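You operate a simulated robot arm through the tools that you are given. There is no shell and no other tool. Be economical: measure what you need, move in short steps, check, and stop when the job is done.

The job below is to be done with a simulated robot arm. You get a single attempt, and the scene is never put back.

JOB
Put things in order on the folding table top. At the end: the cedar block from the folding table top stands on top of the low green box; the white rolled socks stands where the red rolled socks stood; the beige travel bottle (marked "LOTION") stands where the white rolled socks stood; the yellow battery pack stands where the beige travel bottle stood; the red rolled socks stands where the cedar block stood; whatever was shut is shut again. Leave all else as you found it, and nothing knocked over.

Only the result counts: the job must be done as asked and must still hold three seconds after the hand-in. Knocking over, shifting, dropping, spilling or breaking anything else fails it.

ROBOT AND FRAMES
A 7-joint arm with a two-finger parallel gripper, fixed in place. Base frame: the origin is at the foot of the arm, x ahead of it, y to its left, z up; the work surface is at about z = 0. Units: mm, degrees, N and s.
With the tool pointing down near the work surface it reaches from about 240 to 620 mm from the base axis. Its first joint turns from -66.0 to 66.0 degrees. Payload 2.6 kg.
The tool frame sits at the grasp point between the pads (the TCP): z along the fingers, y along the line on which they close. The tips reach 30 mm beyond it. The gripper opens to 94 mm. The fingers are 28 mm wide and 10 mm thick; the gripper's body (50 by 96 mm) begins 55 mm behind the TCP.
Orientation is that of the tool frame in the base frame, as [roll, pitch, yaw] about the fixed x, y, z axes, in that order (R = Rz(yaw) Ry(pitch) Rx(roll)). With the fingers straight down and closing along the base's y, the tool's x points along the base's -x, its y along +y and its z along -z.

CONTROLS
- The arm moves only by the tool step_arm. Its argument "commands" is a list of rows, each an object of numbers (a shift or turn left out is 0, a gripper value left out holds the last): "grip": the gripper command, from -1 (fully open) to 1 (shut), values between in proportion; "tx", "ty", "tz": the shift along the tool's x, y, z in units of 25 mm (1.0 is 25 mm); "ax", "ay", "az": the turn, a rotation vector about the tool's x, y, z in units of 6 degrees (1.0 is 6 degrees). In form: [{"grip": .., "tx": .., "ty": .., "tz": .., "ax": .., "ay": .., "az": ..}, ...]. A call has 1 to 8 rows; each row shifts and turns the commanded pose from where the row before left it, along the tool's axes as they then stand. A call with a number of a shift or a turn outside -1 to 1 is refused whole. A row lasts 0.2 s, in which the tool goes at most 50 mm and 8.6 degrees; a call with a longer step from one row to the next is refused whole, and so is a gripper value outside its range. Where a pose cannot be reached the arm comes as near as it can. A force on the tool above 40 N (or 10 N above the force at the start of the call, whichever is more), or a blocked arm, ends the call early, and 0.2 s more pass. The fingers move at their own pace (about 72 mm/s each) and stop on an object; they squeeze with about 41 N. The grip force told is the motor's: it shows also when the fingers shut on nothing. Time passes only in rows, and 0.2 s behind the last, so rows that do not move let the fingers close. It gives the time, the measured TCP pose, the force on the tool (base axes), the opening and the grip force at its end, in the units of the frame above (readings bear some noise).
- Cameras (640 x 400 px; columns grow to the right, rows downward): "scene" is fixed at [43.9, 433.5, 571.7]; the picture's right is [-0.73, -0.68, 0.00], its down [-0.33, 0.36, -0.87] and it looks along [0.59, -0.64, -0.49] (base axes); focal length 325 px, centre (320, 200). "wrist" rides on the gripper at [-37, 0, -58] in the tool frame; the picture's right is [0.00, -1.00, 0.00], its down [0.97, 0.00, -0.24] and it looks along [0.24, 0.00, 0.97] (tool axes); focal length 218 px, centre (320, 200).
- grab_frame(camera): a new picture of that camera. No time passes.
- locate(camera, pixels): for up to 12 pixels [column, row] of the newest picture of that camera ("zoom" is the newest enlarged one), the place [x, y, z] in the base frame of the surface seen there, good to about 2 mm. No time passes.
- close_up(camera, box): a new picture of the part [left, top, right, bottom] of that camera's present view, enlarged. No time passes.
- job_done(): hands the job in; it is judged then, once.

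Work in short steps. Measure before you move; look again where a grasp or a placing could have gone wrong, and mend it. You have 80 turns and 34 pictures in all, those below and enlarged ones among them. Open the gripper and draw the arm clear of the work before you hand the job in, unless the task says otherwise; then end with one line.

The tools are called after "Emit:" as name(argument=value, ...) on one line, values as JSON. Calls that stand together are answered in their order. step_arm: Moves the arm, as the interface text tells. Its arguments: {"type":"object","properties":{"commands":{"type":"array"}},"required":["commands"]} The other tools are called the same way: grab_frame (camera) takes a picture; locate (camera, pixels) gives the place of the surface under pixels of a picture; close_up (camera, box) takes an enlarged picture of a part of a camera's view; job_done () hands the job in.

At the start:

```text
time_s: 0.0
tcp_pos: [295.2, -171.5, 337.0]
tool_rot: [179.9, 0.0, 179.9]
ft_force: [-0.8, 0.7, 0.5]
gripper_width: 94.0
finger_force: 0.0
```

scene: 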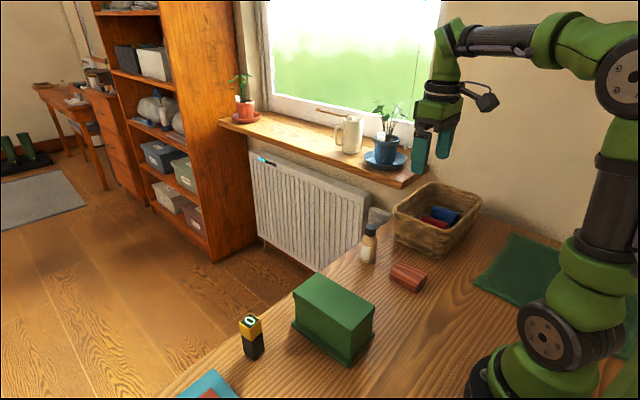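
wrist: 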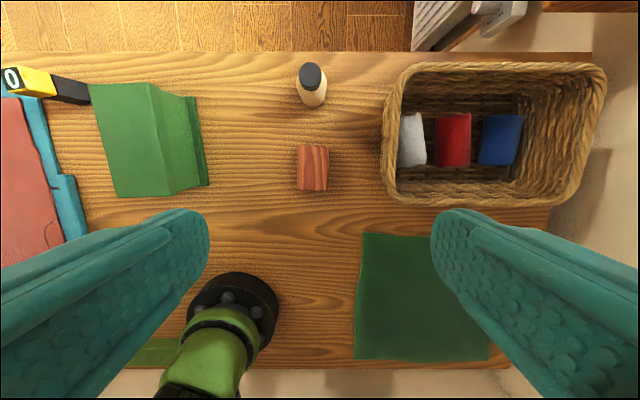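

The wrist view shows the socks in the basket at about (412,140), (453,140) and (500,140), the cedar block at (312,168), the bottle at (312,85), the green box at (140,140) and the battery at (40,85). I'll measure these and take a closer look.

Emit:
locate(camera="wrist", pixels=[[412, 140], [453, 140], [500, 140], [312, 160], [312, 75], [120, 140], [180, 140], [200, 140], [10, 80], [390, 140], [600, 80], [490, 185]])

Emit:
close_up(camera="wrist", box=[370, 50, 620, 210])

Emit:
close_up(camera="scene", box=[180, 180, 500, 400])

```text
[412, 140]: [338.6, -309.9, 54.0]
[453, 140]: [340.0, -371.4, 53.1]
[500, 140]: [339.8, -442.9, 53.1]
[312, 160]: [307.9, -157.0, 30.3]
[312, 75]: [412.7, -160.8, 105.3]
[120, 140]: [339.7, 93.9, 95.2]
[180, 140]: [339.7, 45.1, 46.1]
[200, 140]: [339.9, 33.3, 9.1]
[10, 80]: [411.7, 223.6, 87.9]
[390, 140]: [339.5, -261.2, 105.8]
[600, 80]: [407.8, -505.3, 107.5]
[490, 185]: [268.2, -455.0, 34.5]
```

```text
2.50 times, centred on (495, 130) of wrist
```

zoom: 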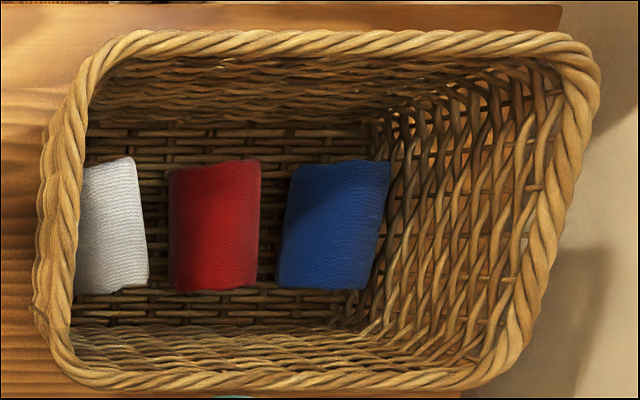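

```text
1.82 times, centred on (340, 290) of scene
```

zoom: 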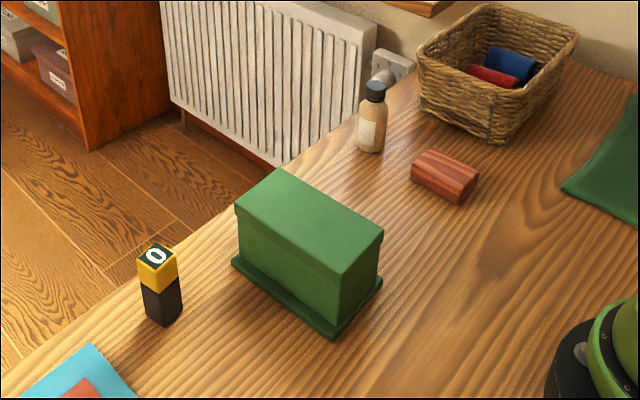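

Cedar first. I'll measure the edges of the block, the green box top and the bottle and battery outlines.

Emit:
locate(camera="wrist", pixels=[[299, 148], [326, 149], [299, 176], [326, 177], [299, 162], [326, 162], [92, 88], [148, 86], [119, 194], [178, 187], [30, 80], [150, 352]])

Emit:
close_up(camera="wrist", box=[260, 50, 360, 210])

Emit:
locate(camera="zoom", pixels=[[320, 200]])

```text
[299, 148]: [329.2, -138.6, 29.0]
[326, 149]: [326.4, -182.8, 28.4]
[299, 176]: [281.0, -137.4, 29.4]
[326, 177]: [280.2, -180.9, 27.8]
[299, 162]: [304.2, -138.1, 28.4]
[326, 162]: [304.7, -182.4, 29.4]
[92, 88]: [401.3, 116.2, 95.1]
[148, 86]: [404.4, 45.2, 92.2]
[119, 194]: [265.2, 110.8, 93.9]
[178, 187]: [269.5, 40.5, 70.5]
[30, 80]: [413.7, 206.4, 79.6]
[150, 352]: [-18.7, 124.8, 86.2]
```

```text
2.50 times, centred on (310, 130) of wrist
```

zoom: 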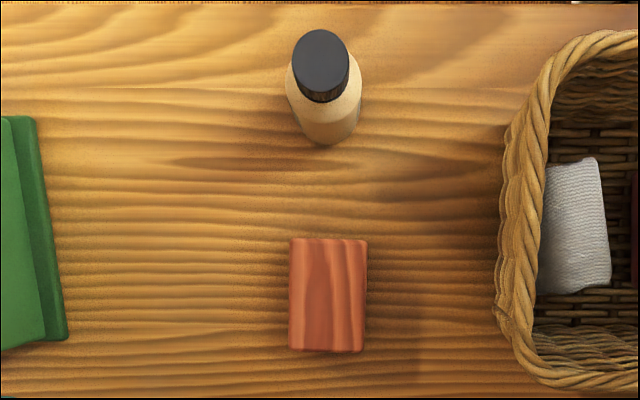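

```text
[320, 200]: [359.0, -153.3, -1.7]
```

The cedar block is centred near (295,-160), about 48 mm wide in y. I'll confirm the green box top and its orientation from the scene view, and move above the cedar at the same time.

Emit:
locate(camera="scene", pixels=[[319.5, 274], [297, 294], [372, 308], [353, 328], [335, 300], [250, 322], [251, 350], [369, 228], [370, 258]])

Emit:
step_arm(commands=[{"ty": 0.46, "tz": 1}, {"tz": 1}, {"tz": 1}, {"tz": 1}, {"tz": 1}, {"tz": 1}, {"tz": 1}, {"tz": 1}])

```text
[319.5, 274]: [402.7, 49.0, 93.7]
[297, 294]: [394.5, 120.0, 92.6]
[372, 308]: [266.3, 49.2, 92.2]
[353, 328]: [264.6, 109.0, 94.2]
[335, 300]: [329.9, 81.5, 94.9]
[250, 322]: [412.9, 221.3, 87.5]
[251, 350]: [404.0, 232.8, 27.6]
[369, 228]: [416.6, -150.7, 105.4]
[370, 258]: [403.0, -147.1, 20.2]
```

```text
time_s: 1.8
tcp_pos: [296.8, -160.6, 138.4]
tool_rot: [179.9, 0.0, -180.0]
ft_force: [0.1, -0.2, 0.4]
gripper_width: 94.2
finger_force: 0.1
```

I'm at z=138 over the cedar. I descend to z≈36 and close.

Emit:
step_arm(commands=[{"tz": 1}, {"tz": 1}, {"tz": 1}, {"tz": 1}, {"tz": 0.08}, {"grip": 1}, {"grip": 1}, {"grip": 1}])

```text
time_s: 3.6
tcp_pos: [296.7, -158.9, 35.5]
tool_rot: [-180.0, 0.0, -180.0]
ft_force: [0.1, -0.3, 0.1]
gripper_width: 50.9
finger_force: 40.7
```

Gripped at 51 mm. I lift the block clear and carry it toward the green box centre (333,81).

Emit:
step_arm(commands=[{"tz": -1}, {"tz": -1}, {"tz": -1}, {"tz": -1}, {"tz": -1}, {"tz": -1}, {"ty": 1, "tx": -0.5}, {"ty": 1, "tx": -0.5}])

Emit:
step_arm(commands=[{"ty": 1, "tx": -0.5}, {"ty": 1}, {"ty": 1}, {"ty": 1}, {"ty": 1}, {"ty": 1}, {"ty": 1}, {"ty": 0.6}])

Emit:
grab_frame(camera="wrist")

```text
time_s: 5.4
tcp_pos: [320.5, -111.4, 185.2]
tool_rot: [-179.9, 0.1, 180.0]
ft_force: [0.3, 0.4, -0.2]
gripper_width: 0.2
finger_force: 33.3
```

```text
time_s: 7.2
tcp_pos: [333.0, 82.7, 186.0]
tool_rot: [180.0, 0.0, 180.0]
ft_force: [0.2, 0.3, -0.4]
gripper_width: 0.0
finger_force: 33.0
```

```text
28 pictures are left
```

wrist: 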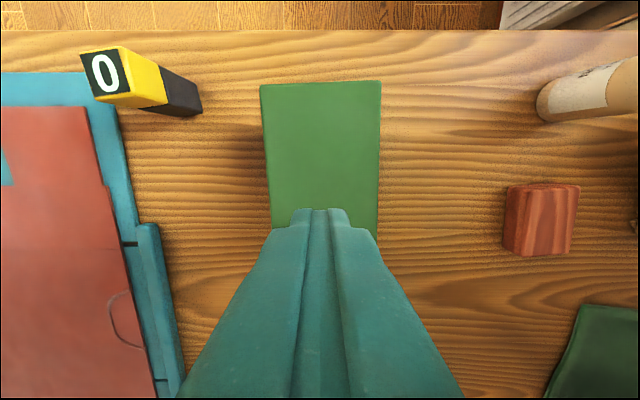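

The gripper reads 0 mm: the block slipped out during the lift and is still on the table near (540,220). I'll measure how it lies now.

Emit:
locate(camera="wrist", pixels=[[524, 187], [578, 187], [520, 250], [568, 252], [550, 190], [550, 250], [545, 220], [580, 220], [522, 220], [509, 220], [507, 245]])

Emit:
close_up(camera="scene", box=[340, 200, 500, 300])

```text
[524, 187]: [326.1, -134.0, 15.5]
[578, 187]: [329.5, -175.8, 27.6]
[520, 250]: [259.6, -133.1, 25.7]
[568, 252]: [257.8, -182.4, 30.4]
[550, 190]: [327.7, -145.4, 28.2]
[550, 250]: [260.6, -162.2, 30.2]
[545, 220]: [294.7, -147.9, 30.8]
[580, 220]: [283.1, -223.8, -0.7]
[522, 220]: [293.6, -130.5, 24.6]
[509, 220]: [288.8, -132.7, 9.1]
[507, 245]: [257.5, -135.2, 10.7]
```

```text
4.00 times, centred on (420, 250) of scene
```

zoom: 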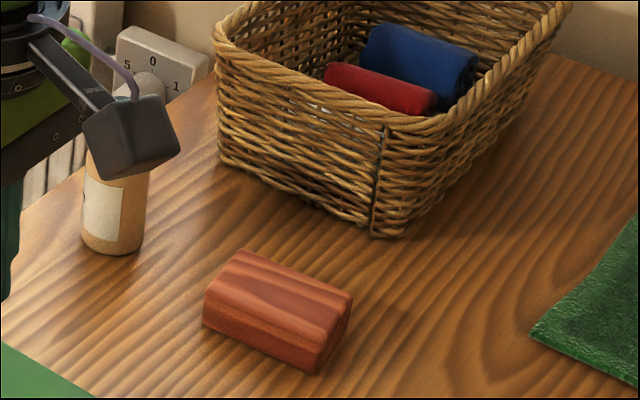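

The block sits essentially where it was (x 258–330, y −134 to −183), still upright. I go back open above it, take a look, and then grip deeper and lift slowly.

Emit:
step_arm(commands=[{"grip": -1, "ty": -1, "tx": 0.5}, {"ty": -1, "tx": 0.5}, {"ty": -1, "tx": 0.5}, {"ty": -1}, {"ty": -1}, {"ty": -1}, {"ty": -1}, {"ty": -1}])

Emit:
step_arm(commands=[{"ty": -1}, {"ty": -0.68}, {}])

Emit:
close_up(camera="wrist", box=[220, 150, 420, 275])

```text
time_s: 9.0
tcp_pos: [295.9, -121.8, 185.8]
tool_rot: [-180.0, 0.0, -179.9]
ft_force: [-0.2, 0.5, 0.1]
gripper_width: 93.7
finger_force: 0.0
```

```text
time_s: 9.8
tcp_pos: [296.3, -163.2, 185.0]
tool_rot: [180.0, 0.0, -180.0]
ft_force: [-1.2, 1.0, 0.7]
gripper_width: 93.9
finger_force: 0.1
```

```text
3.20 times, centred on (320, 212) of wrist
```

zoom: 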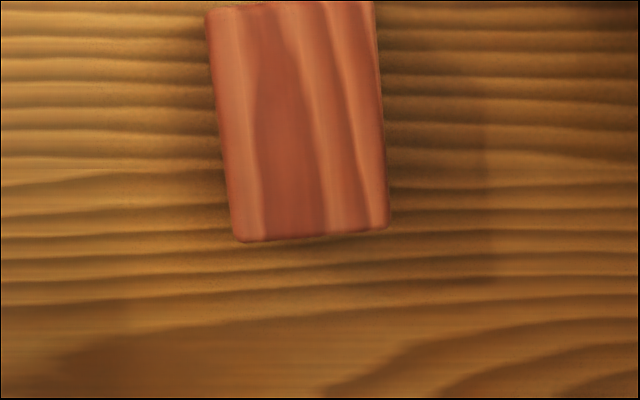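

The block is yawed about +5° now. I'll locate points on its edges.

Emit:
locate(camera="zoom", pixels=[[214, 15], [370, 10], [240, 232], [382, 222], [300, 120], [224, 120], [376, 120], [310, 232]])

```text
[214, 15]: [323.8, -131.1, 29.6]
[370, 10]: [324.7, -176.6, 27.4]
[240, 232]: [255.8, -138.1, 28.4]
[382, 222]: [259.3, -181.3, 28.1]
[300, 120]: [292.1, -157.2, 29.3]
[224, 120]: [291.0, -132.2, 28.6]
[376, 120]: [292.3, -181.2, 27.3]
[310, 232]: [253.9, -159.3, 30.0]
```

The centre is about (290,-157). I turn by −5° about tool z, descend to z≈32 and close.

Emit:
step_arm(commands=[{"tx": 0.22, "ty": 0.24}, {"az": -0.85}, {"tz": 1}, {"tz": 1}, {"tz": 1}, {"tz": 1}, {"tz": 1}, {"tz": 0.8}])

Emit:
step_arm(commands=[{"tz": 0.3}, {}, {"grip": 1}, {"grip": 1}, {"grip": 1}, {"grip": 1}, {"grip": 1}])

Emit:
step_arm(commands=[{"tz": -0.2}, {"tz": -0.2}, {"tz": -0.2}, {}])

```text
time_s: 11.6
tcp_pos: [289.8, -153.3, 40.3]
tool_rot: [180.0, 0.0, -174.9]
ft_force: [-0.1, -0.3, 0.4]
gripper_width: 93.9
finger_force: 0.0
```

```text
time_s: 13.2
tcp_pos: [289.8, -155.4, 34.5]
tool_rot: [-179.8, 0.2, -174.8]
ft_force: [-2.6, 4.7, 36.1]
gripper_width: 50.9
finger_force: 40.7
```

```text
time_s: 14.2
tcp_pos: [290.7, -154.9, 47.7]
tool_rot: [-179.9, 0.1, -174.9]
ft_force: [0.2, 0.0, 0.3]
gripper_width: 51.0
finger_force: 41.3
```

The width holds at 51 mm after a 13 mm lift. I'll check whether the block is really in the air.

Emit:
step_arm(commands=[{"tz": -0.4}, {"tz": -0.4}, {"tz": -0.4}, {"tz": -0.4}, {}])

Emit:
close_up(camera="scene", box=[340, 180, 500, 300])

```text
time_s: 15.4
tcp_pos: [288.8, -156.2, 88.7]
tool_rot: [-179.9, -0.1, -174.8]
ft_force: [-0.8, -0.4, -0.3]
gripper_width: 50.9
finger_force: 41.4
```

```text
3.33 times, centred on (420, 240) of scene
```

zoom: 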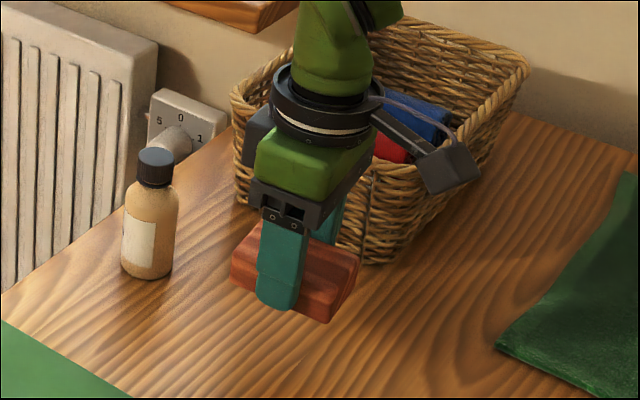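

It's held and clear of the table. I lift gently, straighten the yaw and carry it over at a moderate pace.

Emit:
step_arm(commands=[{"tz": -0.4}, {"tz": -0.5}, {"tz": -0.5}, {"tz": -0.5}, {"tz": -0.5}, {"tz": -0.3}, {"az": 0.43}, {"az": 0.43}])

Emit:
step_arm(commands=[{"ty": 0.3, "tx": -0.2}, {"ty": 0.5, "tx": -0.3}, {"ty": 0.7, "tx": -0.3}, {"ty": 0.8, "tx": -0.3}, {"ty": 0.8, "tx": -0.3}, {"ty": 0.8, "tx": -0.3}, {"ty": 0.8}, {"ty": 0.4}])

Emit:
step_arm(commands=[{"ty": 0.3}, {"ty": 0.6}, {"ty": 0.8}, {"ty": 0.8}, {"ty": 0.8}, {"ty": 0.6}, {"ty": 0.4}, {}])

Emit:
grab_frame(camera="wrist")

```text
time_s: 17.2
tcp_pos: [290.5, -156.6, 154.4]
tool_rot: [180.0, 0.1, 180.0]
ft_force: [-1.1, -0.5, -0.7]
gripper_width: 50.7
finger_force: 41.1
```

```text
time_s: 19.0
tcp_pos: [331.6, -29.1, 154.5]
tool_rot: [-180.0, 0.0, -180.0]
ft_force: [0.2, 1.3, -1.3]
gripper_width: 50.5
finger_force: 41.0
```

```text
time_s: 20.8
tcp_pos: [332.6, 79.7, 154.3]
tool_rot: [179.9, 0.0, -180.0]
ft_force: [0.4, 0.5, -0.7]
gripper_width: 50.8
finger_force: 40.8
```

```text
24 pictures are left
```

wrist: 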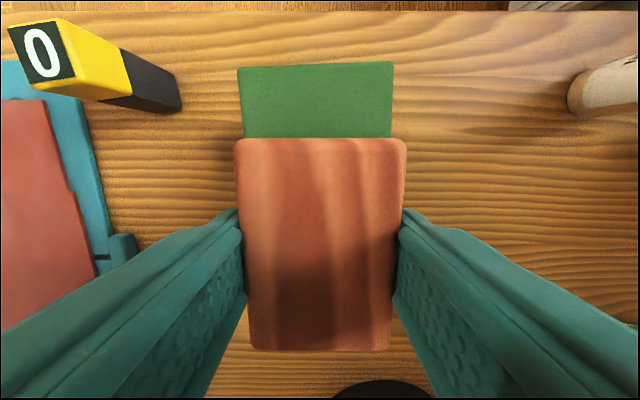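

The block is over the box. I lower gently until contact, around z≈129.

Emit:
step_arm(commands=[{"tz": 0.3}, {"tz": 0.3}, {"tz": 0.2}, {"tz": 0.1}, {"tz": 0.06}, {}])

Emit:
close_up(camera="scene", box=[260, 220, 420, 370])

```text
time_s: 22.2
tcp_pos: [332.2, 78.4, 130.5]
tool_rot: [-179.9, -0.2, 180.0]
ft_force: [0.1, 0.0, -0.8]
gripper_width: 50.9
finger_force: 40.8
```

```text
2.67 times, centred on (340, 295) of scene
```

zoom: 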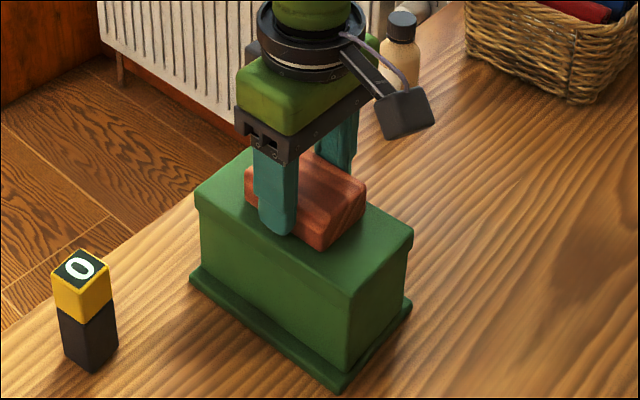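

Almost down, with no contact force yet. I continue in 1 mm steps.

Emit:
step_arm(commands=[{"tz": 0.05}, {"tz": 0.05}, {}])

```text
time_s: 23.0
tcp_pos: [332.8, 77.0, 129.9]
tool_rot: [-180.0, 0.1, 180.0]
ft_force: [-6.5, -0.6, 15.9]
gripper_width: 50.8
finger_force: 40.7
```

Contact shows at 16 N. I release and rise.

Emit:
step_arm(commands=[{"grip": -1, "tz": -0.02}, {"grip": -1}, {"grip": -1}, {"tz": -0.5}, {"tz": -1}, {"tz": -1}, {"tz": -1}])

Emit:
grab_frame(camera="wrist")

```text
time_s: 24.6
tcp_pos: [335.1, 81.3, 216.5]
tool_rot: [-179.9, 0.1, -180.0]
ft_force: [-0.2, 0.3, 1.0]
gripper_width: 93.9
finger_force: 0.0
```

```text
22 pictures are left
```

wrist: 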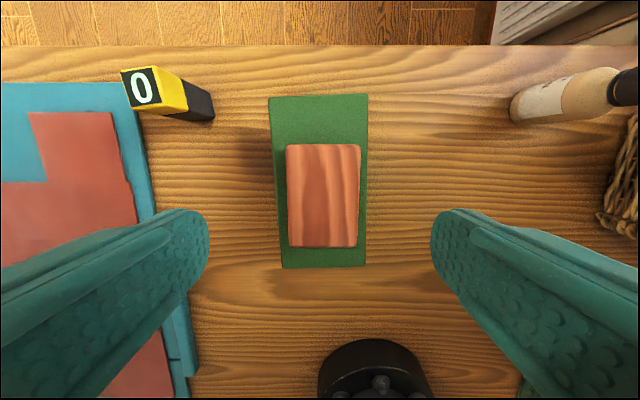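

The cedar block sits well on the box. Now I travel high to above the basket for the red socks, then turn 90° so the fingers close along base x.

Emit:
step_arm(commands=[{"ty": -1, "tz": -1}, {"ty": -1, "tz": -1}, {"ty": -1}, {"ty": -1}, {"ty": -1}, {"ty": -1}, {"ty": -1}, {"ty": -1}])

Emit:
step_arm(commands=[{"ty": -1}, {"ty": -1}, {"ty": -1}, {"ty": -1}, {"ty": -1}, {"ty": -1}, {"ty": -1}, {"ty": -1}])

Emit:
step_arm(commands=[{"ty": -1, "tx": -0.2}, {"ty": -1}, {"az": 1}, {"az": 1}, {"az": 1}, {"az": 1}, {"az": 1}, {"az": 1}])

Emit:
step_arm(commands=[{"az": 1}, {"az": 1}, {"az": 1}, {"az": 1}, {"az": 1}, {"az": 1}, {"az": 1}, {"az": 1}])

Emit:
step_arm(commands=[{"az": 1}, {}])

Emit:
grab_frame(camera="wrist")

```text
time_s: 26.4
tcp_pos: [332.1, -121.0, 266.6]
tool_rot: [180.0, 0.1, -180.0]
ft_force: [0.5, 0.7, 0.2]
gripper_width: 93.9
finger_force: 0.0
```

```text
time_s: 28.2
tcp_pos: [331.9, -320.6, 266.3]
tool_rot: [180.0, -0.1, 179.9]
ft_force: [-0.1, 1.1, 0.1]
gripper_width: 94.0
finger_force: 0.1
```

```text
time_s: 30.0
tcp_pos: [338.2, -371.0, 264.7]
tool_rot: [179.9, 0.0, 143.9]
ft_force: [0.7, 0.9, -0.5]
gripper_width: 93.9
finger_force: 0.1
```

```text
time_s: 31.8
tcp_pos: [337.0, -371.7, 266.2]
tool_rot: [179.9, 0.0, 95.7]
ft_force: [-0.1, 0.0, 0.0]
gripper_width: 94.0
finger_force: 0.0
```

```text
time_s: 32.4
tcp_pos: [337.3, -371.3, 266.3]
tool_rot: [180.0, 0.1, 89.9]
ft_force: [0.0, 0.6, -1.2]
gripper_width: 94.1
finger_force: 0.0
```

```text
21 pictures are left
```

wrist: 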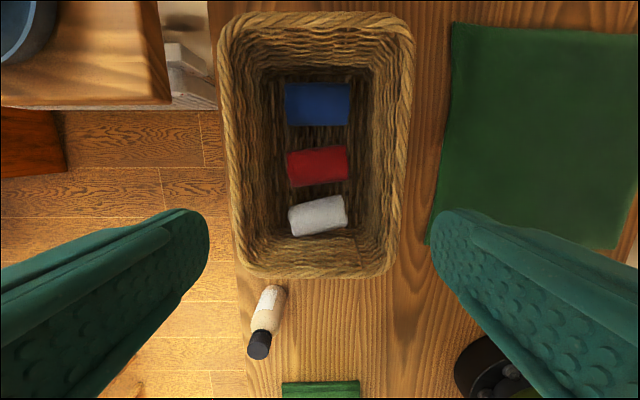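

Good view of the three socks in the basket. I'll zoom in to measure.

Emit:
close_up(camera="wrist", box=[210, 60, 420, 290])

Emit:
locate(camera="wrist", pixels=[[290, 168], [347, 164], [318, 150], [318, 183], [318, 167], [290, 217], [345, 211], [317, 200], [319, 231], [317, 216], [270, 175], [318, 260]])

```text
1.74 times, centred on (315, 175) of wrist
```

zoom: 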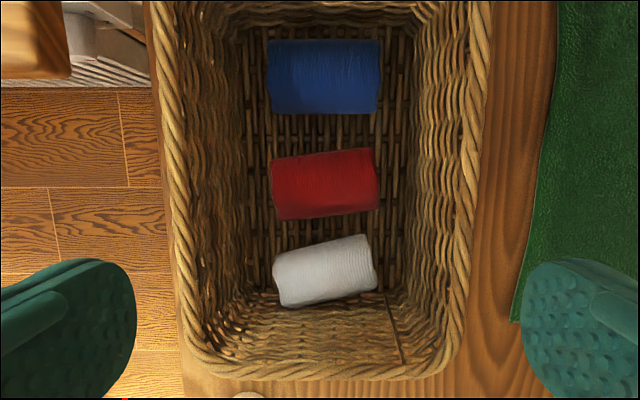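

```text
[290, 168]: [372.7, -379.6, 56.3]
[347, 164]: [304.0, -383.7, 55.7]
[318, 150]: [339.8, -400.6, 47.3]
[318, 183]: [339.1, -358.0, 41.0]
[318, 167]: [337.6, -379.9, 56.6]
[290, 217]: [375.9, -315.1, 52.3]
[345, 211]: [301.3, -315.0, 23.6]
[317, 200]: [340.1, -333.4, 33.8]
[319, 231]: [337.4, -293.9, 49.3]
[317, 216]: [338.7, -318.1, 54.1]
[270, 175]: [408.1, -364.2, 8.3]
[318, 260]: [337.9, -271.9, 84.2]
```

The red roll spans x 302–375, y −402 to −357, top 56, yaw about +5°. I align, descend between the basket walls to z≈42, and then close.

Emit:
step_arm(commands=[{"tx": -0.31, "ty": 0.04}, {"az": -0.8}, {"tz": 1}, {"tz": 1}, {"tz": 1}, {"tz": 1}, {"tz": 1}, {"tz": 1}])

Emit:
step_arm(commands=[{"tz": 0.8}, {"tz": 0.8}, {"tz": 0.7}, {"tz": 0.6}, {}])

```text
time_s: 34.2
tcp_pos: [338.2, -377.5, 115.3]
tool_rot: [180.0, -0.1, 94.7]
ft_force: [0.3, 0.2, -0.2]
gripper_width: 94.0
finger_force: 0.0
```

```text
time_s: 35.4
tcp_pos: [337.5, -378.6, 44.4]
tool_rot: [180.0, 0.0, 94.8]
ft_force: [-0.6, 0.4, 0.2]
gripper_width: 94.0
finger_force: 0.1
```

No contact on the way down. I close and lift slowly.

Emit:
step_arm(commands=[{"tz": 0.08}, {"grip": 1}, {"grip": 1}, {"grip": 1}, {}])

Emit:
step_arm(commands=[{"tz": -0.2}, {"tz": -0.3}, {"tz": -0.4}, {"tz": -0.4}, {}])

```text
time_s: 36.6
tcp_pos: [337.5, -378.8, 41.3]
tool_rot: [-180.0, 0.0, 94.8]
ft_force: [0.9, 0.0, 0.8]
gripper_width: 78.7
finger_force: 41.5
```

```text
time_s: 37.8
tcp_pos: [338.8, -378.8, 74.2]
tool_rot: [-180.0, 0.0, 94.8]
ft_force: [0.1, 0.2, -1.1]
gripper_width: 78.1
finger_force: 40.8
```

Held at 78 mm. I rise above the rim, then carry it to the cedar's old spot (295,−159).

Emit:
step_arm(commands=[{"tz": -0.4}, {"tz": -0.6}, {"tz": -0.7}, {"tz": -0.7}, {"tz": -0.7}, {"tz": -0.6}, {"tz": -0.4}, {"az": 0.8}])

Emit:
step_arm(commands=[{"tx": 0.3}, {"tx": 0.6}, {"tx": 0.8}, {"tx": 0.8, "ty": -0.3}, {"tx": 0.8, "ty": -0.4}, {"tx": 0.8, "ty": -0.4}, {"tx": 0.8, "ty": -0.3}, {"tx": 0.8, "ty": -0.3}])

Emit:
step_arm(commands=[{"tx": 0.8}, {"tx": 0.8}, {"tx": 0.7}, {"tx": 0.5}, {"tx": 0.2}, {}])

Emit:
grab_frame(camera="wrist")

```text
time_s: 39.6
tcp_pos: [337.6, -380.1, 177.4]
tool_rot: [180.0, 0.1, 90.0]
ft_force: [-0.2, 0.2, -1.0]
gripper_width: 78.3
finger_force: 40.6
```

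```text
time_s: 41.4
tcp_pos: [293.3, -237.3, 176.8]
tool_rot: [-179.9, -0.1, 90.0]
ft_force: [0.2, 0.4, -0.1]
gripper_width: 78.5
finger_force: 41.2
```

```text
time_s: 42.8
tcp_pos: [294.9, -160.8, 175.3]
tool_rot: [180.0, 0.1, 90.0]
ft_force: [0.4, -0.1, -0.4]
gripper_width: 78.1
finger_force: 40.8
```

```text
19 pictures are left
```

wrist: 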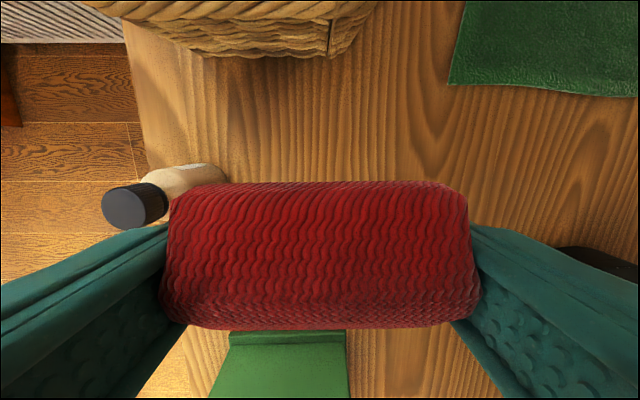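

Held level over the spot. I lower to z≈40, then feel for contact.

Emit:
step_arm(commands=[{"tz": 0.5}, {"tz": 0.8}, {"tz": 0.8}, {"tz": 0.8}, {"tz": 0.8}, {"tz": 0.8}, {"tz": 0.6}, {"tz": 0.2}])

Emit:
step_arm(commands=[{"tz": 0.08}, {"tz": 0.08}, {"tz": 0.06}, {}])

```text
time_s: 44.6
tcp_pos: [296.1, -162.1, 44.6]
tool_rot: [-180.0, 0.1, 90.0]
ft_force: [0.3, -0.1, -0.3]
gripper_width: 78.2
finger_force: 41.4
```

```text
time_s: 45.6
tcp_pos: [295.5, -159.9, 39.0]
tool_rot: [180.0, -0.1, 89.9]
ft_force: [0.2, 0.6, -0.3]
gripper_width: 78.3
finger_force: 41.0
```

Still no contact at z=39. I continue down in small steps.

Emit:
step_arm(commands=[{"tz": 0.06}, {"tz": 0.05}, {}])

Emit:
close_up(camera="scene", box=[340, 200, 480, 320])

```text
time_s: 46.4
tcp_pos: [295.2, -160.9, 35.6]
tool_rot: [180.0, 0.0, 90.0]
ft_force: [0.1, 0.4, -0.3]
gripper_width: 78.1
finger_force: 41.0
```

```text
3.33 times, centred on (410, 260) of scene
```

zoom: 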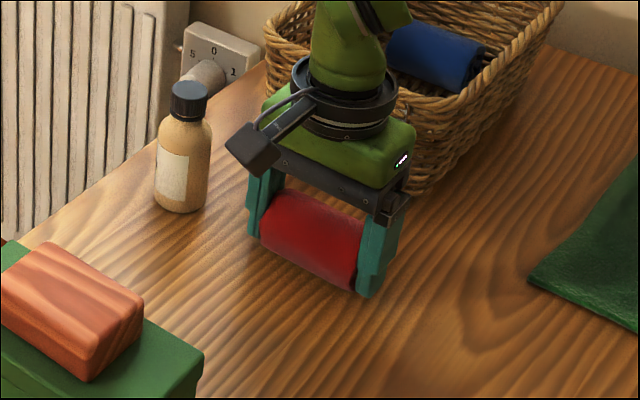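

Very near the table. I go down two more millimetres, watching the force.

Emit:
step_arm(commands=[{"tz": 0.05}, {"tz": 0.04}, {}])

```text
time_s: 47.2
tcp_pos: [296.2, -162.9, 34.3]
tool_rot: [180.0, 0.1, 90.1]
ft_force: [0.4, -0.5, -0.6]
gripper_width: 78.1
finger_force: 41.3
```

Still free. I take another small step.

Emit:
step_arm(commands=[{"tz": 0.05}, {"tz": 0.04}, {}])

```text
time_s: 48.0
tcp_pos: [296.1, -161.7, 33.6]
tool_rot: [179.9, 0.1, 89.9]
ft_force: [-7.7, 5.6, 28.6]
gripper_width: 78.6
finger_force: 41.2
```

Contact at 28 N. I release and rise.

Emit:
step_arm(commands=[{"tz": -0.03}, {"grip": -1}, {"grip": -1}, {"tz": -0.4}, {"tz": -0.8}, {"tz": -1}, {"tz": -1}, {"tz": -1}])

Emit:
step_arm(commands=[{"tz": -1}, {"tz": -1}, {"tz": -0.5, "tx": -0.8}, {"tx": -1, "ty": 0.6}, {"tx": -1, "ty": 0.6}, {"tx": -1, "ty": 0.6}, {"tx": -1}, {"tx": -1}])

Emit:
grab_frame(camera="wrist")

```text
time_s: 49.8
tcp_pos: [294.7, -160.8, 136.2]
tool_rot: [-179.8, 0.0, 89.9]
ft_force: [0.8, 0.2, 0.0]
gripper_width: 94.3
finger_force: 0.1
```

```text
time_s: 51.6
tcp_pos: [340.3, -305.0, 199.3]
tool_rot: [179.9, 0.0, 90.0]
ft_force: [0.5, 0.4, -0.1]
gripper_width: 93.8
finger_force: 0.0
```

```text
17 pictures are left
```

wrist: 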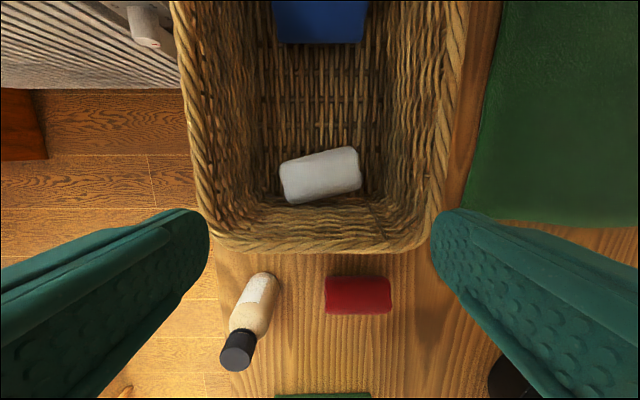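

The red roll stands upright on the cedar spot. I measure the white one now, plus the basket floor.

Emit:
locate(camera="wrist", pixels=[[283, 178], [357, 168], [318, 157], [323, 196], [321, 176], [320, 130], [320, 100], [318, 205], [360, 295], [372, 165], [262, 170], [320, 215]])

Emit:
close_up(camera="wrist", box=[240, 120, 400, 220])

```text
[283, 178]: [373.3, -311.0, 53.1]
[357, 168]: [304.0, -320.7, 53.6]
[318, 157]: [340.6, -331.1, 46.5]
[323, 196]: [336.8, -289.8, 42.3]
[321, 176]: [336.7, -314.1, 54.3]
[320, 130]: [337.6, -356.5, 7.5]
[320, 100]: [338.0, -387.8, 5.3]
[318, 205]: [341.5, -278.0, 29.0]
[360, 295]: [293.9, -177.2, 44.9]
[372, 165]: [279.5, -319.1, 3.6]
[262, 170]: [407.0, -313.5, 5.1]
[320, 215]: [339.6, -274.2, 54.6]
```

```text
4.00 times, centred on (320, 170) of wrist
```

zoom: 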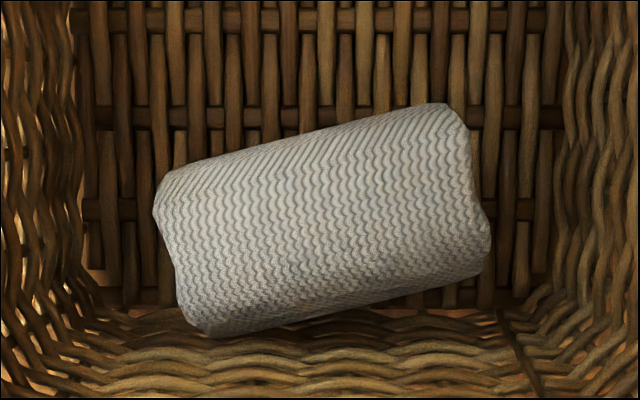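

The white roll is at about (338,−311), yaw about +14°, with the near wall at y≈−283. I grasp with 12° yaw, offset to y≈−316 to clear the wall.

Emit:
step_arm(commands=[{"tx": -0.44, "ty": -0.09}, {"az": -1}, {"az": -1}, {"tz": 0.8}, {"tz": 1}, {"tz": 1}, {"tz": 1}, {}])

Emit:
step_arm(commands=[{"tz": 0.8}, {"tz": 0.8}, {"tz": 0.6}, {"tz": 0.2}, {}])

```text
time_s: 53.4
tcp_pos: [339.2, -319.8, 104.7]
tool_rot: [-179.9, 0.0, 102.0]
ft_force: [0.1, -0.5, 0.7]
gripper_width: 94.0
finger_force: 0.1
```

```text
time_s: 54.6
tcp_pos: [336.7, -315.4, 44.4]
tool_rot: [-180.0, 0.0, 102.0]
ft_force: [-1.2, -0.4, -0.1]
gripper_width: 93.9
finger_force: 0.0
```

Clean descent. I close and lift slowly.

Emit:
step_arm(commands=[{"grip": 1}, {"grip": 1}, {"grip": 1}, {"tz": -0.2}, {"tz": -0.3}, {"tz": -0.3}, {}])

```text
time_s: 56.2
tcp_pos: [339.0, -317.2, 65.1]
tool_rot: [-179.9, 0.0, 102.0]
ft_force: [-0.4, -0.5, 0.4]
gripper_width: 78.4
finger_force: 40.9
```

Held. I lift a little more, rotate to 95° and shift to the red's old spot (sock centre at 338,−379, so TCP y≈−384).

Emit:
step_arm(commands=[{"tz": -0.4}, {"tz": -0.4}, {"az": 0.8}, {"az": 0.4}, {}])

Emit:
step_arm(commands=[{"tx": -0.3, "ty": -0.02}, {"tx": -0.6, "ty": -0.05}, {"tx": -0.7, "ty": -0.06}, {"tx": -0.6, "ty": -0.05}, {"tx": -0.4, "ty": -0.05}, {}])

Emit:
grab_frame(camera="wrist")

```text
time_s: 57.4
tcp_pos: [337.7, -318.5, 85.6]
tool_rot: [180.0, 0.0, 94.7]
ft_force: [0.2, 0.0, -0.5]
gripper_width: 78.5
finger_force: 41.0
```

```text
time_s: 58.8
tcp_pos: [338.1, -382.4, 85.3]
tool_rot: [180.0, 0.0, 94.9]
ft_force: [-0.3, -0.7, -0.1]
gripper_width: 78.1
finger_force: 40.4
```

```text
15 pictures are left
```

wrist: 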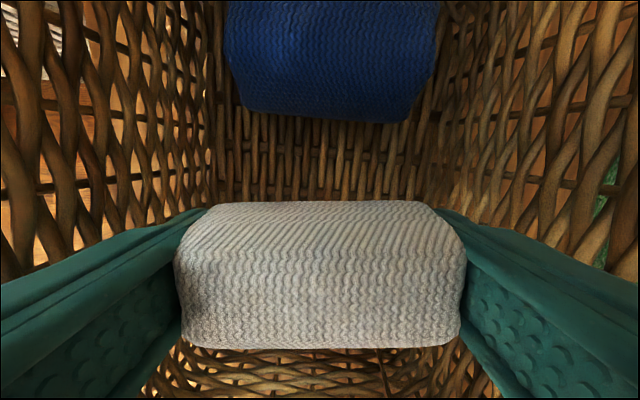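

The sock sits about 6 mm toward +y of the TCP, i.e. y≈−377. I shift −2 mm and lower to grasp height.

Emit:
step_arm(commands=[{"tx": -0.08}, {"tz": 0.4}, {"tz": 0.5}, {"tz": 0.4}, {"tz": 0.2}, {"tz": 0.06}, {}])

```text
time_s: 60.4
tcp_pos: [337.1, -384.8, 45.8]
tool_rot: [-179.9, 0.1, 94.8]
ft_force: [-0.1, 0.4, 1.3]
gripper_width: 78.0
finger_force: 41.1
```

I make the final small steps down to contact.

Emit:
step_arm(commands=[{"tz": 0.05}, {"tz": 0.05}, {}])

```text
time_s: 61.2
tcp_pos: [338.3, -385.0, 44.4]
tool_rot: [179.9, 0.1, 94.8]
ft_force: [-1.1, 1.2, 5.8]
gripper_width: 78.3
finger_force: 41.0
```

Contact. I release, rise, and go to look at the bottle from above.

Emit:
step_arm(commands=[{"grip": -1}, {"grip": -1}, {"grip": -1}, {"tz": -0.5}, {"tz": -1}, {"tz": -1}, {"tz": -1}, {"tz": -1}])

Emit:
step_arm(commands=[{"tz": -1, "az": 0.4}, {"tz": -1, "az": 0.4}, {"tx": 1, "ty": 0.4}, {"tx": 1, "ty": 0.4}, {"tx": 1, "ty": 0.4}, {"tx": 1, "ty": 0.4}, {"tx": 1, "ty": 0.4}, {"tx": 1, "ty": 0.4}])

Emit:
step_arm(commands=[{"tx": 1, "ty": 0.3}, {"tx": 1}, {"tx": 1}, {}])

Emit:
grab_frame(camera="wrist")

```text
time_s: 63.0
tcp_pos: [335.4, -384.3, 154.6]
tool_rot: [-180.0, -0.1, 94.8]
ft_force: [1.2, 0.1, -0.2]
gripper_width: 93.7
finger_force: 0.1
```

```text
time_s: 64.8
tcp_pos: [398.3, -236.4, 205.1]
tool_rot: [180.0, 0.0, 90.1]
ft_force: [-0.2, 0.9, -0.1]
gripper_width: 94.0
finger_force: 0.1
```

```text
time_s: 65.8
tcp_pos: [408.8, -160.4, 206.0]
tool_rot: [-179.9, 0.0, 90.0]
ft_force: [0.0, 0.3, -0.1]
gripper_width: 94.0
finger_force: 0.0
```

```text
14 pictures are left
```

wrist: 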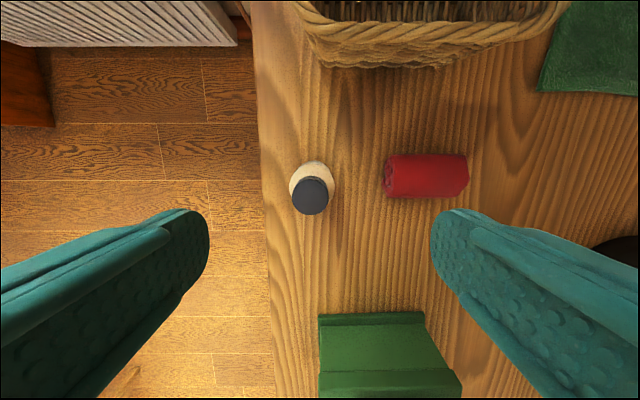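

Emit:
locate(camera="wrist", pixels=[[312, 180], [312, 212], [295, 196], [330, 196], [312, 196], [311, 165], [292, 180], [332, 180], [388, 176], [466, 176], [427, 157], [427, 194]])

```text
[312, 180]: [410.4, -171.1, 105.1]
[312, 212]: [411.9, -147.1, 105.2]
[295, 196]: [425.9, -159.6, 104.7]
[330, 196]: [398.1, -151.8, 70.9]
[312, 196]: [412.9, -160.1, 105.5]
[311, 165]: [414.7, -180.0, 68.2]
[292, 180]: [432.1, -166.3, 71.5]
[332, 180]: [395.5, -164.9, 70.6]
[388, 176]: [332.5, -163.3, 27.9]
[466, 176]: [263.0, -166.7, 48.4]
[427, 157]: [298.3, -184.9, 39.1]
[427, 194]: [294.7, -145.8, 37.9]
```

The bottle's axis is at about (413,−160), body about 40 mm wide, cap top 105. I descend to z≈57 and close along x.

Emit:
step_arm(commands=[{"ty": 0.16}, {"tz": 1}, {"tz": 1}, {"tz": 1}, {"tz": 1}, {"tz": 1}, {"tz": 0.7}, {"tz": 0.26}])

Emit:
step_arm(commands=[{}, {"grip": 1}, {"grip": 1}, {"grip": 1}, {}, {"tz": -0.2}, {"tz": -0.2}, {}])

```text
time_s: 67.6
tcp_pos: [410.7, -161.3, 55.3]
tool_rot: [-179.9, 0.0, 90.0]
ft_force: [-0.1, -0.1, 0.6]
gripper_width: 94.1
finger_force: 0.0
```

```text
time_s: 69.4
tcp_pos: [409.5, -159.1, 65.4]
tool_rot: [-180.0, -0.1, 90.1]
ft_force: [1.2, 0.1, -0.2]
gripper_width: 40.5
finger_force: 40.9
```

Held at 40.5 mm. I lift gently over rim height.

Emit:
step_arm(commands=[{"tz": -0.4}, {"tz": -0.6}, {"tz": -0.7}, {"tz": -0.8}, {"tz": -0.8}, {"tz": -0.8}, {"tz": -0.6}, {"tz": -0.3}])

Emit:
step_arm(commands=[{"tx": -0.3, "ty": -0.2}, {"tx": -0.6, "ty": -0.4}, {"tx": -0.8, "ty": -0.5}, {"tx": -0.9, "ty": -0.5}, {"tx": -0.9, "ty": -0.5}, {"tx": -0.9, "ty": -0.4}, {"tx": -0.8, "ty": -0.3}, {"tx": -0.6, "ty": -0.1}])

Emit:
step_arm(commands=[{"tx": -0.24}, {}, {}])

Emit:
grab_frame(camera="wrist")

```text
time_s: 71.2
tcp_pos: [409.7, -161.5, 191.1]
tool_rot: [179.9, 0.1, 90.0]
ft_force: [0.1, 0.5, -1.1]
gripper_width: 40.6
finger_force: 40.8
```

```text
time_s: 73.0
tcp_pos: [337.1, -306.3, 190.5]
tool_rot: [179.9, 0.0, 90.0]
ft_force: [-0.6, 0.9, -1.7]
gripper_width: 40.5
finger_force: 41.1
```

```text
time_s: 73.8
tcp_pos: [337.1, -312.9, 190.4]
tool_rot: [179.9, 0.1, 89.9]
ft_force: [0.1, -0.1, -1.7]
gripper_width: 40.4
finger_force: 40.8
```

```text
13 pictures are left
```

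wrist: 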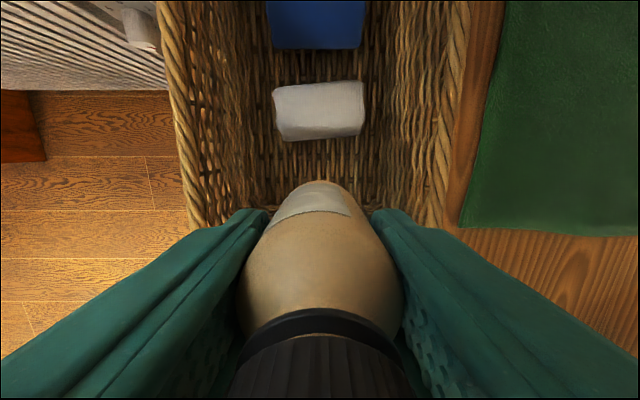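

White sits level in the red's spot and the bottle is over its target. I check the sock's near edge, then lower.

Emit:
locate(camera="wrist", pixels=[[320, 82], [320, 136], [276, 110], [360, 105], [318, 108], [320, 165]])

Emit:
step_arm(commands=[{"tz": 0.4}, {"tz": 0.7}, {"tz": 0.8}, {"tz": 0.8}, {"tz": 0.8}, {"tz": 0.7}, {"tz": 0.5}, {"tz": 0.2}])

```text
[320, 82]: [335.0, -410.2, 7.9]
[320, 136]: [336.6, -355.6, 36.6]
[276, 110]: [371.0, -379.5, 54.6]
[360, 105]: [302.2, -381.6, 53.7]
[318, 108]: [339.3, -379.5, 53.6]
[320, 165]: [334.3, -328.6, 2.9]
```

```text
time_s: 75.6
tcp_pos: [336.8, -312.0, 68.2]
tool_rot: [180.0, 0.1, 90.0]
ft_force: [-0.1, -0.6, -1.1]
gripper_width: 40.4
finger_force: 40.8
```

I continue down in small steps until contact.

Emit:
step_arm(commands=[{"tz": 0.1}, {"tz": 0.06}, {"tz": 0.05}, {}])

```text
time_s: 76.6
tcp_pos: [335.9, -311.4, 65.2]
tool_rot: [-179.9, -0.1, 89.9]
ft_force: [0.8, 0.5, -1.2]
gripper_width: 40.2
finger_force: 41.0
```

No contact yet, so I keep going down.

Emit:
step_arm(commands=[{"tz": 0.05}, {"tz": 0.05}, {}])

```text
time_s: 77.4
tcp_pos: [337.4, -312.0, 64.3]
tool_rot: [179.9, 0.0, 90.0]
ft_force: [-8.4, 7.4, 28.6]
gripper_width: 40.5
finger_force: 40.8
```

Contact. I ease off half a millimetre, release and rise straight up.

Emit:
step_arm(commands=[{"tz": -0.03}, {"grip": -0.3}, {"grip": -0.3}, {"tz": -0.4}, {"tz": -0.8}, {"tz": -1}, {"tz": -1}, {"tz": -1}])

Emit:
step_arm(commands=[{"tz": -1}, {}])

Emit:
grab_frame(camera="wrist")

```text
time_s: 79.2
tcp_pos: [336.6, -310.1, 167.6]
tool_rot: [-180.0, 0.0, 90.0]
ft_force: [-0.1, -0.5, 0.7]
gripper_width: 61.1
finger_force: 0.1
```

```text
time_s: 79.8
tcp_pos: [339.2, -310.0, 191.3]
tool_rot: [179.9, 0.0, 90.0]
ft_force: [0.4, 0.0, 0.1]
gripper_width: 61.1
finger_force: 0.1
```

```text
12 pictures are left
```

wrist: 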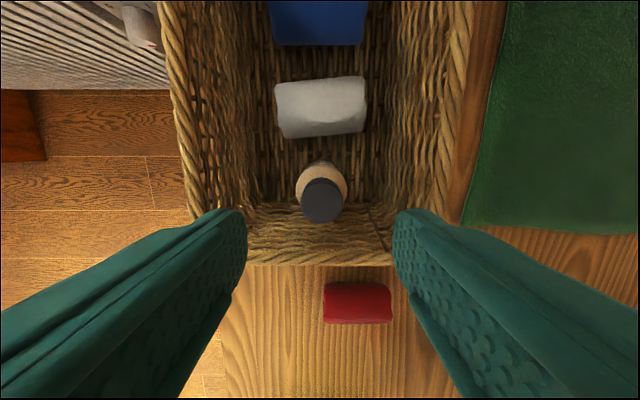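

The bottle stands in the white's spot. I rise, turn back to yaw 180 and travel to the battery.

Emit:
step_arm(commands=[{"grip": -1, "tz": -1}, {"tz": -1}, {"az": -1}, {"az": -1}, {"az": -1}, {"az": -1}, {"az": -1}, {"az": -1}])

Emit:
step_arm(commands=[{"az": -1}, {"az": -1}, {"az": -1}, {"az": -1}, {"az": -1}, {"az": -1}, {"az": -1}, {"az": -1}])

Emit:
step_arm(commands=[{"az": -1}, {"ty": 1, "tx": -0.4}, {"ty": 1, "tx": -0.4}, {"ty": 1, "tx": -0.4}, {"ty": 1, "tx": -0.4}, {"ty": 1, "tx": -0.4}, {"ty": 1}, {"ty": 1}])

Emit:
step_arm(commands=[{"ty": 1}, {"ty": 1}, {"ty": 1}, {"ty": 1}, {"ty": 1}, {"ty": 1}, {"ty": 1}, {"ty": 1}])

Emit:
step_arm(commands=[{"ty": 1}, {"ty": 1}, {"ty": 1}, {"ty": 1}, {"ty": 1}, {"ty": 0.8}, {}])

Emit:
grab_frame(camera="wrist")

```text
time_s: 81.6
tcp_pos: [337.6, -310.6, 243.6]
tool_rot: [180.0, 0.0, 126.1]
ft_force: [-0.2, -0.8, 0.3]
gripper_width: 94.0
finger_force: 0.0
```

```text
time_s: 83.4
tcp_pos: [339.6, -309.1, 243.1]
tool_rot: [-179.9, 0.0, 174.1]
ft_force: [-0.2, -0.1, -0.3]
gripper_width: 94.0
finger_force: 0.0
```

```text
time_s: 85.2
tcp_pos: [387.4, -135.5, 242.8]
tool_rot: [-179.9, 0.0, 179.9]
ft_force: [-0.9, -0.1, 0.0]
gripper_width: 94.0
finger_force: 0.1
```

```text
time_s: 87.0
tcp_pos: [387.5, 62.7, 243.4]
tool_rot: [-180.0, 0.0, 179.9]
ft_force: [-0.2, 0.0, 0.1]
gripper_width: 94.1
finger_force: 0.0
```

```text
time_s: 88.6
tcp_pos: [385.3, 208.6, 242.9]
tool_rot: [180.0, 0.0, -179.9]
ft_force: [-0.4, -1.0, 0.1]
gripper_width: 94.2
finger_force: 0.1
```

```text
11 pictures are left
```

wrist: 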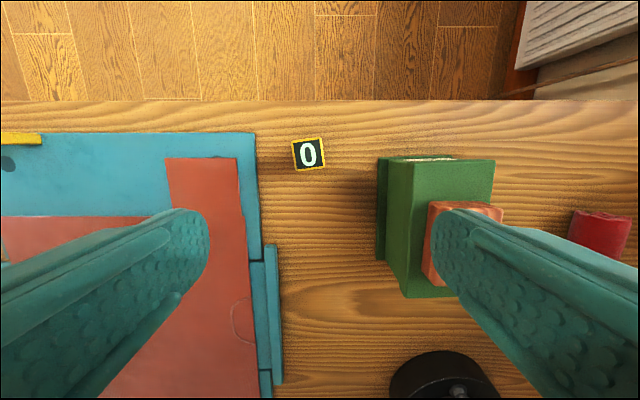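

The battery is seen nearly from straight above at (309,154). I measure it, the blue board's height and the green box.

Emit:
locate(camera="wrist", pixels=[[295, 144], [321, 141], [298, 167], [323, 164], [309, 154], [245, 150], [270, 270], [225, 170], [382, 170], [412, 170], [435, 158]])

Emit:
close_up(camera="wrist", box=[230, 100, 390, 200])

```text
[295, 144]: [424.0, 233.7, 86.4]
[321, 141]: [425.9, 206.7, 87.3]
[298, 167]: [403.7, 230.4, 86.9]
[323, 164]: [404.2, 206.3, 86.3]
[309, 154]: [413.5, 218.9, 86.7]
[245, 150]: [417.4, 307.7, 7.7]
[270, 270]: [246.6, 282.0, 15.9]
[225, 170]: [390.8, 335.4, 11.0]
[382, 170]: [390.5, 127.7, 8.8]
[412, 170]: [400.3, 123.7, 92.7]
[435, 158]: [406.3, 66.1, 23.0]
```

```text
4.00 times, centred on (310, 150) of wrist
```

zoom: 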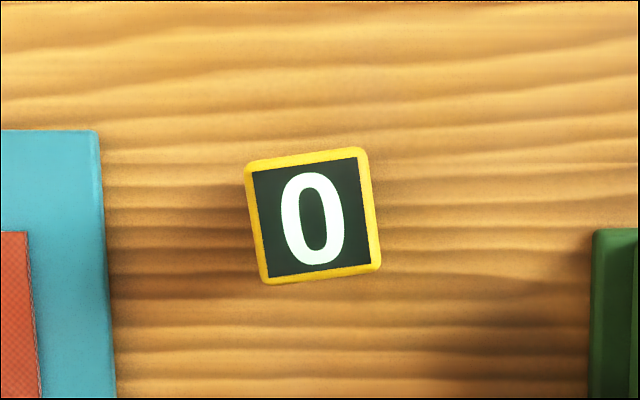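

Battery: centre (414,219), about 30 mm square, 87 tall, yaw about +8.5°. I align, turn and descend partway.

Emit:
step_arm(commands=[{"tx": -1, "ty": 0.4}, {"tx": -0.1}, {"az": -0.71}, {"az": -0.71}, {"tz": 1}, {"tz": 1}, {"tz": 1}, {"tz": 1}])

Emit:
step_arm(commands=[{"tz": 0.9}, {"tz": 0.9}, {"tz": 0.8}, {"tz": 0.7}, {"tz": 0.5}, {}])

```text
time_s: 90.4
tcp_pos: [414.0, 218.7, 141.0]
tool_rot: [-180.0, -0.1, -171.6]
ft_force: [0.0, 0.1, 0.6]
gripper_width: 94.0
finger_force: 0.0
```

```text
time_s: 91.8
tcp_pos: [416.8, 218.9, 46.9]
tool_rot: [180.0, 0.0, -171.5]
ft_force: [0.7, 0.8, 0.3]
gripper_width: 93.8
finger_force: 0.2
```

In place around the battery. I close and lift slightly.

Emit:
step_arm(commands=[{"grip": 1}, {"grip": 1}, {"grip": 1}, {}, {"tz": -0.2}, {"tz": -0.3}, {"tz": -0.3}, {}])

```text
time_s: 93.6
tcp_pos: [415.6, 219.9, 67.6]
tool_rot: [180.0, 0.0, -171.4]
ft_force: [-0.2, 0.6, -1.8]
gripper_width: 33.8
finger_force: 41.1
```

Held at 34 mm. I lift to z≈200, straighten and travel to the bottle's old spot (412,−160).

Emit:
step_arm(commands=[{"tz": -0.5}, {"tz": -0.8}, {"tz": -0.9}, {"tz": -0.9}, {"tz": -0.9}, {"tz": -0.8}, {"tz": -0.4, "az": 0.7}, {"az": 0.72}])

Emit:
step_arm(commands=[{"ty": -0.3}, {"ty": -0.6}, {"ty": -0.9}, {"ty": -0.9}, {"ty": -0.9}, {"ty": -0.9}, {"ty": -0.9}, {"ty": -0.9}])

Emit:
step_arm(commands=[{"ty": -0.9}, {"ty": -0.9}, {"ty": -0.9}, {"ty": -0.9}, {"ty": -0.9}, {"ty": -0.9}, {"ty": -0.9}, {"ty": -0.9}])

Emit:
step_arm(commands=[{"ty": -0.8}, {"ty": -0.6}, {"ty": -0.3}, {}, {}])

```text
time_s: 95.4
tcp_pos: [414.7, 219.3, 198.6]
tool_rot: [-179.9, 0.0, 180.0]
ft_force: [-0.8, 0.2, -1.8]
gripper_width: 33.7
finger_force: 40.5
```

```text
time_s: 97.2
tcp_pos: [414.1, 61.2, 196.4]
tool_rot: [179.9, -0.1, 180.0]
ft_force: [0.2, 0.9, -1.9]
gripper_width: 33.7
finger_force: 40.8
```

```text
time_s: 99.0
tcp_pos: [416.2, -118.4, 199.6]
tool_rot: [180.0, 0.0, -180.0]
ft_force: [-0.7, -0.6, -0.8]
gripper_width: 34.0
finger_force: 40.8
```

```text
time_s: 100.2
tcp_pos: [415.4, -160.2, 197.7]
tool_rot: [-180.0, 0.0, -180.0]
ft_force: [0.6, 0.4, -0.7]
gripper_width: 33.9
finger_force: 41.0
```

I'm over the spot. I shift 3 mm in −x and lower to near z≈50.

Emit:
step_arm(commands=[{"tx": 0.1, "tz": 0.4}, {"tz": 0.8}, {"tz": 0.9}, {"tz": 0.9}, {"tz": 0.9}, {"tz": 0.9}, {"tz": 0.7}, {"tz": 0.3}])

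Emit:
step_arm(commands=[{"tz": 0.08}, {}])

```text
time_s: 102.0
tcp_pos: [413.8, -161.8, 51.1]
tool_rot: [179.9, 0.0, 179.9]
ft_force: [-0.2, 0.0, -1.4]
gripper_width: 33.6
finger_force: 40.7
```

```text
time_s: 102.6
tcp_pos: [413.7, -161.8, 50.9]
tool_rot: [-179.9, 0.0, -180.0]
ft_force: [-1.1, 0.3, -1.2]
gripper_width: 34.1
finger_force: 40.8
```

I take small steps to contact.

Emit:
step_arm(commands=[{"tz": 0.05}, {"tz": 0.05}, {}])

```text
time_s: 103.4
tcp_pos: [412.8, -161.1, 47.6]
tool_rot: [180.0, -0.1, -179.9]
ft_force: [0.2, -0.3, -1.6]
gripper_width: 34.0
finger_force: 40.9
```

Not yet in contact, so I continue.

Emit:
step_arm(commands=[{"tz": 0.04}, {"tz": 0.04}, {}])

```text
time_s: 104.2
tcp_pos: [413.8, -160.5, 48.3]
tool_rot: [-179.9, 0.1, 179.9]
ft_force: [-5.5, 2.2, 14.6]
gripper_width: 33.9
finger_force: 40.8
```

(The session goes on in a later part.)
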